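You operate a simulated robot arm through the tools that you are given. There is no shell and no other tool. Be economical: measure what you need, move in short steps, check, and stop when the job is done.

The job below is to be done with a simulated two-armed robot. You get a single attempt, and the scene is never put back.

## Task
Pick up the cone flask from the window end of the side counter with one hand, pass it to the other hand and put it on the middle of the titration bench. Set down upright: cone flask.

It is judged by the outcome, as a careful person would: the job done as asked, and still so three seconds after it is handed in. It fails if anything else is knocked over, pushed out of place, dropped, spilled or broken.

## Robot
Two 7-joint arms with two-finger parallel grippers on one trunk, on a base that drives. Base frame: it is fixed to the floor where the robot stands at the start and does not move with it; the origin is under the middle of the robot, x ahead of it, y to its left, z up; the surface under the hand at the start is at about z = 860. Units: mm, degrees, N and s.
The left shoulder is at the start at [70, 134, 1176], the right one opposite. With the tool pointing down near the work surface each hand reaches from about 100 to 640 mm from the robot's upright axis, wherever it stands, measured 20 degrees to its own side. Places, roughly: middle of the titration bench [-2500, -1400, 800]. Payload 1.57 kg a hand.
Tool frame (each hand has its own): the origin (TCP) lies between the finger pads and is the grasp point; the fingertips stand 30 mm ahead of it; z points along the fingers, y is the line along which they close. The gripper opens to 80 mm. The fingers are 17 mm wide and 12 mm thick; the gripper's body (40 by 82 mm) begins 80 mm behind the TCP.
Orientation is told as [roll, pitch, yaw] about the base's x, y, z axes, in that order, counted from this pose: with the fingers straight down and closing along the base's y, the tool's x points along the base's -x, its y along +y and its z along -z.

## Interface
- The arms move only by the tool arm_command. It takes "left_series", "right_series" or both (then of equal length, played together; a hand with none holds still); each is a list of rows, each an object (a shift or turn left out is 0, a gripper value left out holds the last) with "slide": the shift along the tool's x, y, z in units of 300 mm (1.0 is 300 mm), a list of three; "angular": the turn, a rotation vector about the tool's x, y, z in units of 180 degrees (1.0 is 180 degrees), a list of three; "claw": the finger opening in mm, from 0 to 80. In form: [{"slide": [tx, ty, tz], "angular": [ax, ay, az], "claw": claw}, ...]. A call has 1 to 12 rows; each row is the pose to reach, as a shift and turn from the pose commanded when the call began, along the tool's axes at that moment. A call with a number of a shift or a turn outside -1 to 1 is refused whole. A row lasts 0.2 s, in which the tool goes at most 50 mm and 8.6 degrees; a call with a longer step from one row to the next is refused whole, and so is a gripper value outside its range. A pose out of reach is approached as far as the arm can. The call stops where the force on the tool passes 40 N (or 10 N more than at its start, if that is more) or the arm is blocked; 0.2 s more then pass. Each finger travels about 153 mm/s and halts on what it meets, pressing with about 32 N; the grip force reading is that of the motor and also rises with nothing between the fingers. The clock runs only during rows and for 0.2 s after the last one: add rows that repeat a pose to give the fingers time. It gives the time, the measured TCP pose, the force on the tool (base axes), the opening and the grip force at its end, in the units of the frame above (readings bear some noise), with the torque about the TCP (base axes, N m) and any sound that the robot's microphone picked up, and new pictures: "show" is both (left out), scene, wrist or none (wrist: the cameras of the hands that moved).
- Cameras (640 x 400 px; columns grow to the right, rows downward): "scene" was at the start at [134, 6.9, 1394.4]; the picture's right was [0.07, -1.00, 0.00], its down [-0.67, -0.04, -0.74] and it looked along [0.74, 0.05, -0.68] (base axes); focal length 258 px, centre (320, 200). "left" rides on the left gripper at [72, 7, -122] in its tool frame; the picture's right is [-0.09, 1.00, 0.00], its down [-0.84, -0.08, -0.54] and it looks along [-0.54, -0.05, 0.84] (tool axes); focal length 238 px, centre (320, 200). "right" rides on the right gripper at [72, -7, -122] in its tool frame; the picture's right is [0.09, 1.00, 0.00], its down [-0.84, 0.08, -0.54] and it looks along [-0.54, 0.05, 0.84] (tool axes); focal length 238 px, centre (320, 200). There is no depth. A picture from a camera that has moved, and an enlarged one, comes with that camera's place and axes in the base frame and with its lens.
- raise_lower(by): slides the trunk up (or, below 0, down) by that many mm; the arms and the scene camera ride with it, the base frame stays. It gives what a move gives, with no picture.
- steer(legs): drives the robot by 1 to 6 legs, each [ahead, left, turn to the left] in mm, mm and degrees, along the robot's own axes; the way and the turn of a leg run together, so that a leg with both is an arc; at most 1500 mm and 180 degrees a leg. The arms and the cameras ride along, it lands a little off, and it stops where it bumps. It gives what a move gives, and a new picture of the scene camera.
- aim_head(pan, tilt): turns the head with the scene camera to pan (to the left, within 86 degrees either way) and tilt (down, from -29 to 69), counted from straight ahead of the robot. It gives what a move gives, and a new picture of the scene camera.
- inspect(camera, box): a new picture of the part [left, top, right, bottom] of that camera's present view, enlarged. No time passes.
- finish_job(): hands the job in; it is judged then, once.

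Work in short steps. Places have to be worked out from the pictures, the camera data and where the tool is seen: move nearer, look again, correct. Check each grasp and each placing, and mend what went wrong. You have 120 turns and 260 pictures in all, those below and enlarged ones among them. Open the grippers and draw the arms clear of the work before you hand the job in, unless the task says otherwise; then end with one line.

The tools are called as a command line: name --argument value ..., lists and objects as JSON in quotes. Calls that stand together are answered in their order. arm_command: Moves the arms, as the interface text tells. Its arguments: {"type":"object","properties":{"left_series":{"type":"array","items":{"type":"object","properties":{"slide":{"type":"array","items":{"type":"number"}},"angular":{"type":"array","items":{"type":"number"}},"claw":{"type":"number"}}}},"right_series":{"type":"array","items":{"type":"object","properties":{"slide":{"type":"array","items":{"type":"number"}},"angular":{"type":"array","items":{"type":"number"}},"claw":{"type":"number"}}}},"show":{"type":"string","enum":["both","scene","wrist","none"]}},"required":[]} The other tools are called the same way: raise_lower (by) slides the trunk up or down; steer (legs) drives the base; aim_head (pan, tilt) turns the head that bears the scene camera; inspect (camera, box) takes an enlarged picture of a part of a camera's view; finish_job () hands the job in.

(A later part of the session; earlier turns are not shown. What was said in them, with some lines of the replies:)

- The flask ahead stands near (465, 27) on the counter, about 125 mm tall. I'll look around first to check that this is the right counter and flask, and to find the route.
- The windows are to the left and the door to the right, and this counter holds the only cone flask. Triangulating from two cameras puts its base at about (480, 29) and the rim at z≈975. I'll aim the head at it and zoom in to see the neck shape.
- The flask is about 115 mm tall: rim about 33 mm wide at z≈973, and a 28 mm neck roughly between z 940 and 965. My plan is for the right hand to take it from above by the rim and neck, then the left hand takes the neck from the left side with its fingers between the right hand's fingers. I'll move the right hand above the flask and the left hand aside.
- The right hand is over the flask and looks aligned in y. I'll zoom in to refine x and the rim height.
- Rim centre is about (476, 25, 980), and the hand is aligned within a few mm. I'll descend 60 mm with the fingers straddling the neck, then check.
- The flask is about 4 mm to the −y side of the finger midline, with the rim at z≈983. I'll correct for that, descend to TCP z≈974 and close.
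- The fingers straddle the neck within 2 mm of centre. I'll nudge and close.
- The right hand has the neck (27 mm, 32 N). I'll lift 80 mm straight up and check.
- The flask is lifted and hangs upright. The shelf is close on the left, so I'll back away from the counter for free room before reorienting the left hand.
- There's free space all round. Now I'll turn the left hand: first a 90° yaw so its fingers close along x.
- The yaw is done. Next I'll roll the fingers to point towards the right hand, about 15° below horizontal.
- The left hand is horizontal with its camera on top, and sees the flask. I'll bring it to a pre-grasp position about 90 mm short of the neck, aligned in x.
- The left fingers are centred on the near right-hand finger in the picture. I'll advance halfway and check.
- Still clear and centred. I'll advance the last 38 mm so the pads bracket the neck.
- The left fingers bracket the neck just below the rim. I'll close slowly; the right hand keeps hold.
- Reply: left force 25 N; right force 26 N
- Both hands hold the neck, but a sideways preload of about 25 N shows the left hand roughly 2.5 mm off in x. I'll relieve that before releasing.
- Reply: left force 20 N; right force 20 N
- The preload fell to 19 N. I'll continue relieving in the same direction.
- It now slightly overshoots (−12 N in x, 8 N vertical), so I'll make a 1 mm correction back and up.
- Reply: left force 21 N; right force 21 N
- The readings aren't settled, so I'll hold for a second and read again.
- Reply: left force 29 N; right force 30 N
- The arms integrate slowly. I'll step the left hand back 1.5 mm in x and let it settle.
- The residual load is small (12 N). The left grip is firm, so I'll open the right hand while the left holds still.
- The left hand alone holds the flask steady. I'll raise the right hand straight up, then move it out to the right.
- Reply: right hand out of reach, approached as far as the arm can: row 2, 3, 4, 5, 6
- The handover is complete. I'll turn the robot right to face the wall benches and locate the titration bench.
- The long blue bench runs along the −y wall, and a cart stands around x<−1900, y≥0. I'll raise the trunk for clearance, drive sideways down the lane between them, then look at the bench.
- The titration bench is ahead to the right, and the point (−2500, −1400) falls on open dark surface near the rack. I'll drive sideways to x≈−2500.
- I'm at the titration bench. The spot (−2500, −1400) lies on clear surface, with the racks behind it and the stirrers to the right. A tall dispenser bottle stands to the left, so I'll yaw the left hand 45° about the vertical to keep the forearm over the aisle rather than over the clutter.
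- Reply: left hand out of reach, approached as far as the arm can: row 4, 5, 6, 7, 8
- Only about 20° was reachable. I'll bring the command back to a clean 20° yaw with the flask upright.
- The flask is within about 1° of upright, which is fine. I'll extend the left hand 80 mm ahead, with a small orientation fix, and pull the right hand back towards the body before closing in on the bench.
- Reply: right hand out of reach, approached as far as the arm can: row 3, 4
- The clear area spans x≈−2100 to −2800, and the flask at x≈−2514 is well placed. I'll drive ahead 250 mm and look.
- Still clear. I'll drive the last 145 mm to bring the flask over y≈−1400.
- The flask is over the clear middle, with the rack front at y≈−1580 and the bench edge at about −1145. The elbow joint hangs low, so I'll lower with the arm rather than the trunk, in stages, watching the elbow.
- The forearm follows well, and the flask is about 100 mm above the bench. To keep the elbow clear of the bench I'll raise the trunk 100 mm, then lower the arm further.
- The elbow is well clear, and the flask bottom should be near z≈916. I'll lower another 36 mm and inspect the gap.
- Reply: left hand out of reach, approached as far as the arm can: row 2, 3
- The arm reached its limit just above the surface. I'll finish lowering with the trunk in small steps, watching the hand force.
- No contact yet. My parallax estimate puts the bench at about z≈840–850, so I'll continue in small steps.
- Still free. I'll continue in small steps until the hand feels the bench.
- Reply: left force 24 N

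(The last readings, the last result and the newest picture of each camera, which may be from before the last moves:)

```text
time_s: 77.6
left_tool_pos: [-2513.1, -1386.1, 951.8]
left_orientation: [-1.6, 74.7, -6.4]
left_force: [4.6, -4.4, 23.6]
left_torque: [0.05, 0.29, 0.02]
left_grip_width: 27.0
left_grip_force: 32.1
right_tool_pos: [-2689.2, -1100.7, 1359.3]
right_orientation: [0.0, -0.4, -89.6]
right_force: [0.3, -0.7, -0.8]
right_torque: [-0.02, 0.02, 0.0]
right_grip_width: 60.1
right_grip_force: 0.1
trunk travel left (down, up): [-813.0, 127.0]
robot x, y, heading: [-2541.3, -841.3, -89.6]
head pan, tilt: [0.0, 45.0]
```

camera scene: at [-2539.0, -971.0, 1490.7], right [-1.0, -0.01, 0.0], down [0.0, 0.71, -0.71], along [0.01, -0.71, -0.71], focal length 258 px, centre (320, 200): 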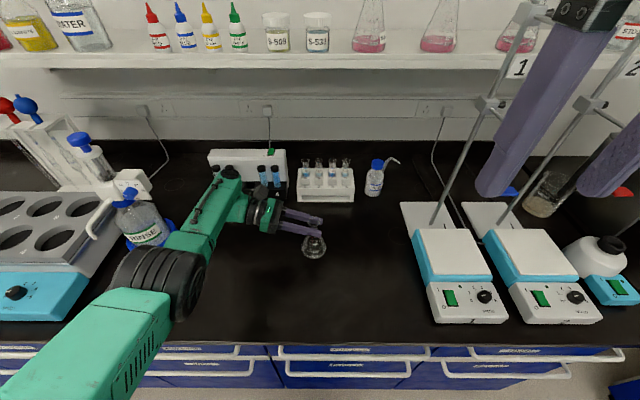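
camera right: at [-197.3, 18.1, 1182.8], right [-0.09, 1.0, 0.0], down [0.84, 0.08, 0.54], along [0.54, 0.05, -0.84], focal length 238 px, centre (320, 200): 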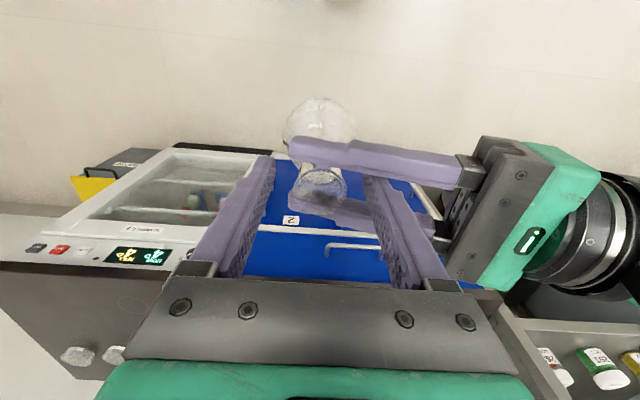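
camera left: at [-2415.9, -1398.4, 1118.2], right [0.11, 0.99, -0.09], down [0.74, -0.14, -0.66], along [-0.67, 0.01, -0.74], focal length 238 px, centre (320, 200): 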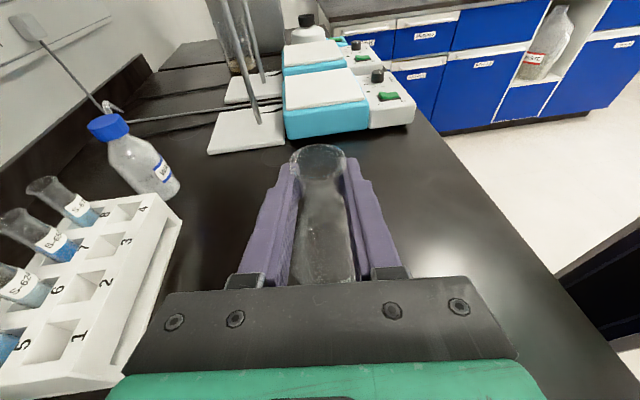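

The flask touched down at TCP z≈952, with 24 N down. I'll ease back 2 mm to a light load and check it's standing flat.

raise_lower --by 2.5

inspect --camera "scene" --box '[236, 170, 396, 270]'

```text
time_s: 78.1
left_tool_pos: [-2513.4, -1385.6, 951.7]
left_orientation: [-0.6, 74.6, -5.6]
left_force: [1.4, -6.6, 19.5]
left_torque: [-0.43, 0.39, 0.14]
left_grip_width: 26.9
left_grip_force: 31.5
right_tool_pos: [-2689.3, -1102.6, 1362.2]
right_orientation: [0.1, -0.2, -89.7]
right_force: [-0.5, 0.4, -0.5]
right_torque: [0.0, -0.02, 0.03]
right_grip_width: 59.9
right_grip_force: 0.0
trunk travel left (down, up): [-816.0, 124.0]
robot x, y, heading: [-2542.8, -840.7, -89.5]
head pan, tilt: [0.0, 45.0]
```

```text
4.00 times, centred on (316, 220) of scene
camera zoom: at [-2538.3, -968.5, 1456.5], right [-1.0, -0.01, 0.0], down [-0.01, 0.71, -0.71], along [0.0, -0.71, -0.71], focal length 1031 px, centre (336, 120)
```

zoom: 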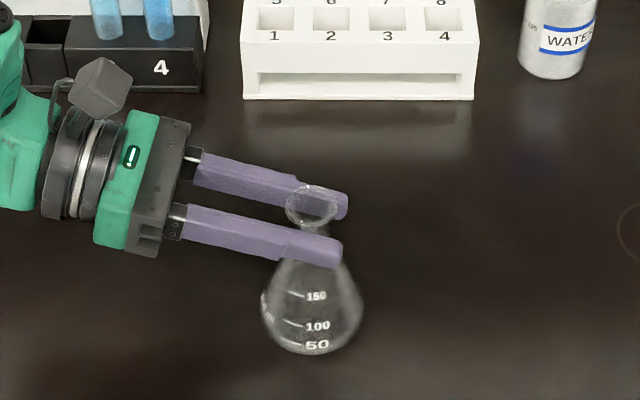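

The load is still 20 N, so I'll ease up another 1.5 mm before opening.

raise_lower --by 1.5

arm_command --left_series '[{}, {}, {}]' --show "none"

```text
time_s: 78.6
left_tool_pos: [-2512.7, -1385.3, 951.6]
left_orientation: [0.1, 74.5, -5.0]
left_force: [0.4, -5.4, 15.2]
left_torque: [-0.45, 0.46, 0.23]
left_grip_width: 27.3
left_grip_force: 32.0
right_tool_pos: [-2689.2, -1103.9, 1362.9]
right_orientation: [0.1, -0.1, -89.6]
right_force: [-0.2, 0.6, -0.6]
right_torque: [-0.04, -0.02, 0.01]
right_grip_width: 59.8
right_grip_force: 0.1
trunk travel left (down, up): [-817.0, 123.0]
robot x, y, heading: [-2539.5, -843.5, -89.7]
head pan, tilt: [0.0, 45.0]
```

```text
time_s: 79.4
left_tool_pos: [-2513.6, -1386.4, 951.1]
left_orientation: [0.3, 74.5, -5.0]
left_force: [0.9, -3.6, 12.6]
left_torque: [-0.22, 0.39, 0.07]
left_grip_width: 26.9
left_grip_force: 32.2
right_tool_pos: [-2690.0, -1102.5, 1364.0]
right_orientation: [0.1, -0.3, -89.7]
right_force: [-0.3, 1.1, 0.0]
right_torque: [-0.01, -0.02, 0.01]
right_grip_width: 60.1
right_grip_force: 0.0
trunk travel left (down, up): [-817.0, 123.0]
robot x, y, heading: [-2539.2, -836.0, -89.8]
head pan, tilt: [0.0, 45.0]
```

The flask stands with about 12 N on it. I'll open the left fingers gradually.

arm_command --left_series '[{"claw": 30}, {"claw": 36}, {"claw": 46}, {"claw": 60}, {"claw": 76}, {"claw": 76}]'

inspect --camera "scene" --box '[236, 170, 396, 270]'

```text
time_s: 80.8
left_tool_pos: [-2513.0, -1385.1, 950.7]
left_orientation: [0.4, 74.5, -4.7]
left_force: [-0.1, 0.6, -1.1]
left_torque: [-0.03, 0.0, -0.02]
left_grip_width: 75.8
left_grip_force: 0.1
right_tool_pos: [-2690.0, -1106.1, 1363.8]
right_orientation: [0.1, -0.1, -89.6]
right_force: [-0.6, 0.2, -0.8]
right_torque: [-0.01, 0.03, -0.01]
right_grip_width: 60.1
right_grip_force: 0.1
trunk travel left (down, up): [-817.0, 123.0]
robot x, y, heading: [-2542.0, -842.0, -89.7]
head pan, tilt: [0.0, 45.0]
camera scene: at [-2538.9, -970.8, 1457.7], right [-1.0, -0.01, 0.0], down [0.0, 0.71, -0.71], along [0.0, -0.71, -0.71], focal length 258 px, centre (320, 200)
camera left: at [-2416.1, -1389.3, 1053.0], right [0.11, 0.99, -0.09], down [0.74, -0.14, -0.66], along [-0.67, 0.01, -0.75], focal length 238 px, centre (320, 200)
```

scene: 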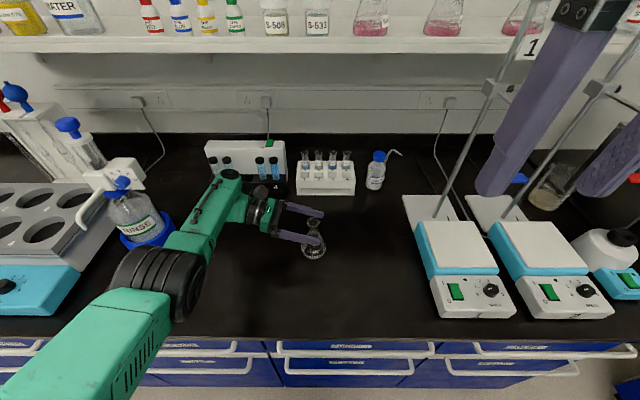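
left: 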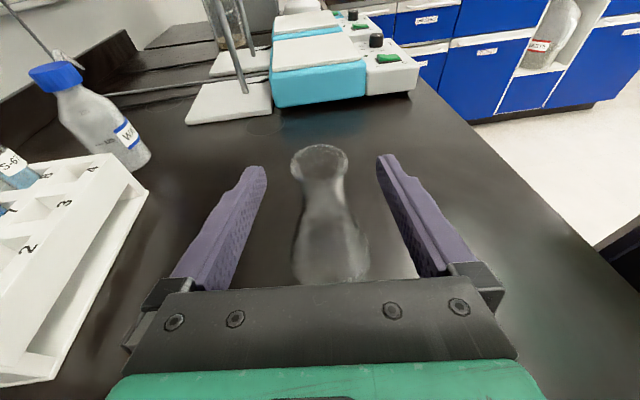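

```text
4.00 times, centred on (316, 220) of scene
camera zoom: at [-2538.9, -970.8, 1457.7], right [-1.0, -0.01, 0.0], down [0.0, 0.71, -0.71], along [0.0, -0.71, -0.71], focal length 1031 px, centre (336, 120)
```

zoom: 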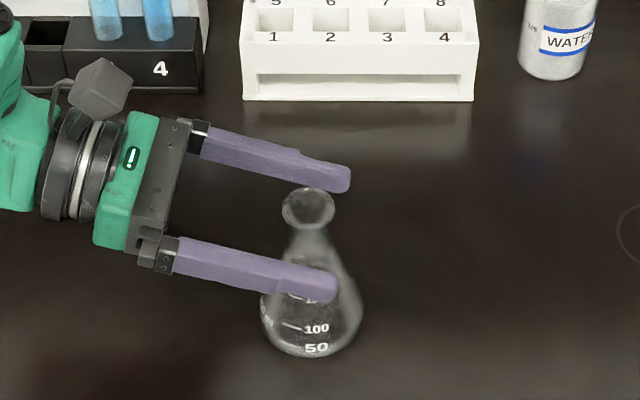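

The flask stands free between the open fingers. Raising the trunk lifts the fingers straight up past the rim.

raise_lower --by 120

inspect --camera "scene" --box '[160, 100, 480, 300]'

```text
time_s: 82.3
left_tool_pos: [-2513.0, -1387.0, 1071.5]
left_orientation: [0.3, 74.5, -4.8]
left_force: [-0.2, 0.0, -0.2]
left_torque: [-0.01, 0.0, -0.03]
left_grip_width: 75.9
left_grip_force: 0.1
right_tool_pos: [-2689.8, -1104.3, 1482.0]
right_orientation: [0.0, -0.1, -89.7]
right_force: [1.0, -0.1, 0.3]
right_torque: [-0.01, -0.03, -0.01]
right_grip_width: 60.2
right_grip_force: 0.1
trunk travel left (down, up): [-937.0, 3.0]
robot x, y, heading: [-2539.7, -840.3, -89.8]
head pan, tilt: [0.0, 45.0]
```

```text
2.00 times, centred on (320, 200) of scene
camera zoom: at [-2538.9, -970.9, 1577.7], right [-1.0, -0.01, 0.0], down [0.0, 0.71, -0.71], along [0.0, -0.71, -0.71], focal length 516 px, centre (320, 200)
```

zoom: 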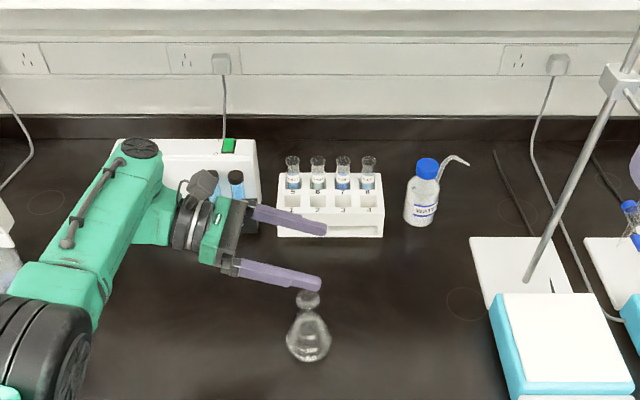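

The hand is about 80 mm above the rim and the flask stands upright. I'll drive straight back and verify.

steer --legs '[[-350, 0, 0]]'

inspect --camera "scene" --box '[160, 80, 480, 280]'

```text
time_s: 84.6
left_tool_pos: [-2514.7, -1032.0, 1071.1]
left_orientation: [0.8, 74.4, -4.1]
left_force: [0.4, 0.5, 0.0]
left_torque: [0.01, 0.02, -0.01]
left_grip_width: 75.6
left_grip_force: 0.1
right_tool_pos: [-2692.5, -751.0, 1481.4]
right_orientation: [0.2, 0.0, -89.4]
right_force: [0.2, -0.4, 0.3]
right_torque: [-0.02, 0.01, 0.0]
right_grip_width: 60.1
right_grip_force: 0.0
trunk travel left (down, up): [-937.0, 3.0]
robot x, y, heading: [-2542.8, -481.7, -89.4]
head pan, tilt: [0.0, 45.0]
camera scene: at [-2541.4, -617.0, 1577.4], right [-1.0, -0.01, 0.0], down [-0.01, 0.71, -0.71], along [0.01, -0.71, -0.71], focal length 258 px, centre (320, 200)
```

scene: 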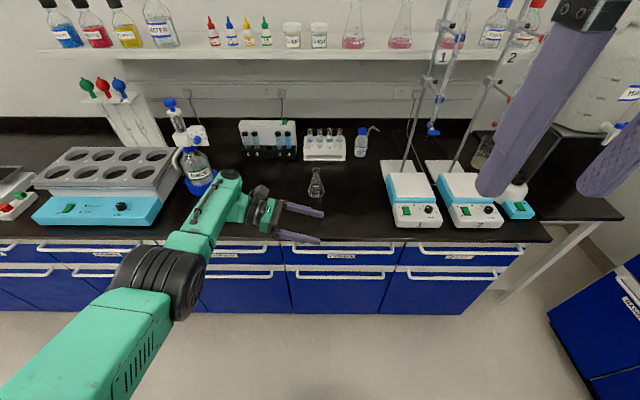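

```text
2.00 times, centred on (320, 180) of scene
camera zoom: at [-2541.4, -617.0, 1577.4], right [-1.0, -0.01, 0.0], down [-0.01, 0.71, -0.71], along [0.01, -0.71, -0.71], focal length 516 px, centre (320, 240)
```

zoom: 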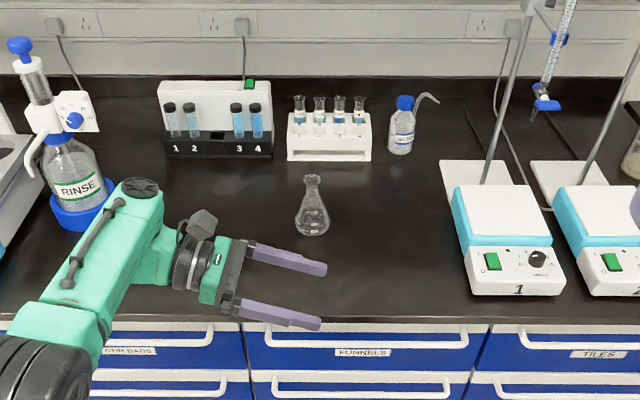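

The flask stands upright on the clear middle of the titration bench. Nothing else was disturbed, and both hands are open and clear, so I'm handing it in.

finish_job

```text
The job is handed in.
```

The cone flask was picked up with the right hand, passed to the left, and now stands upright on the middle of the titration bench, at about (−2510, −1395), with nothing else disturbed.
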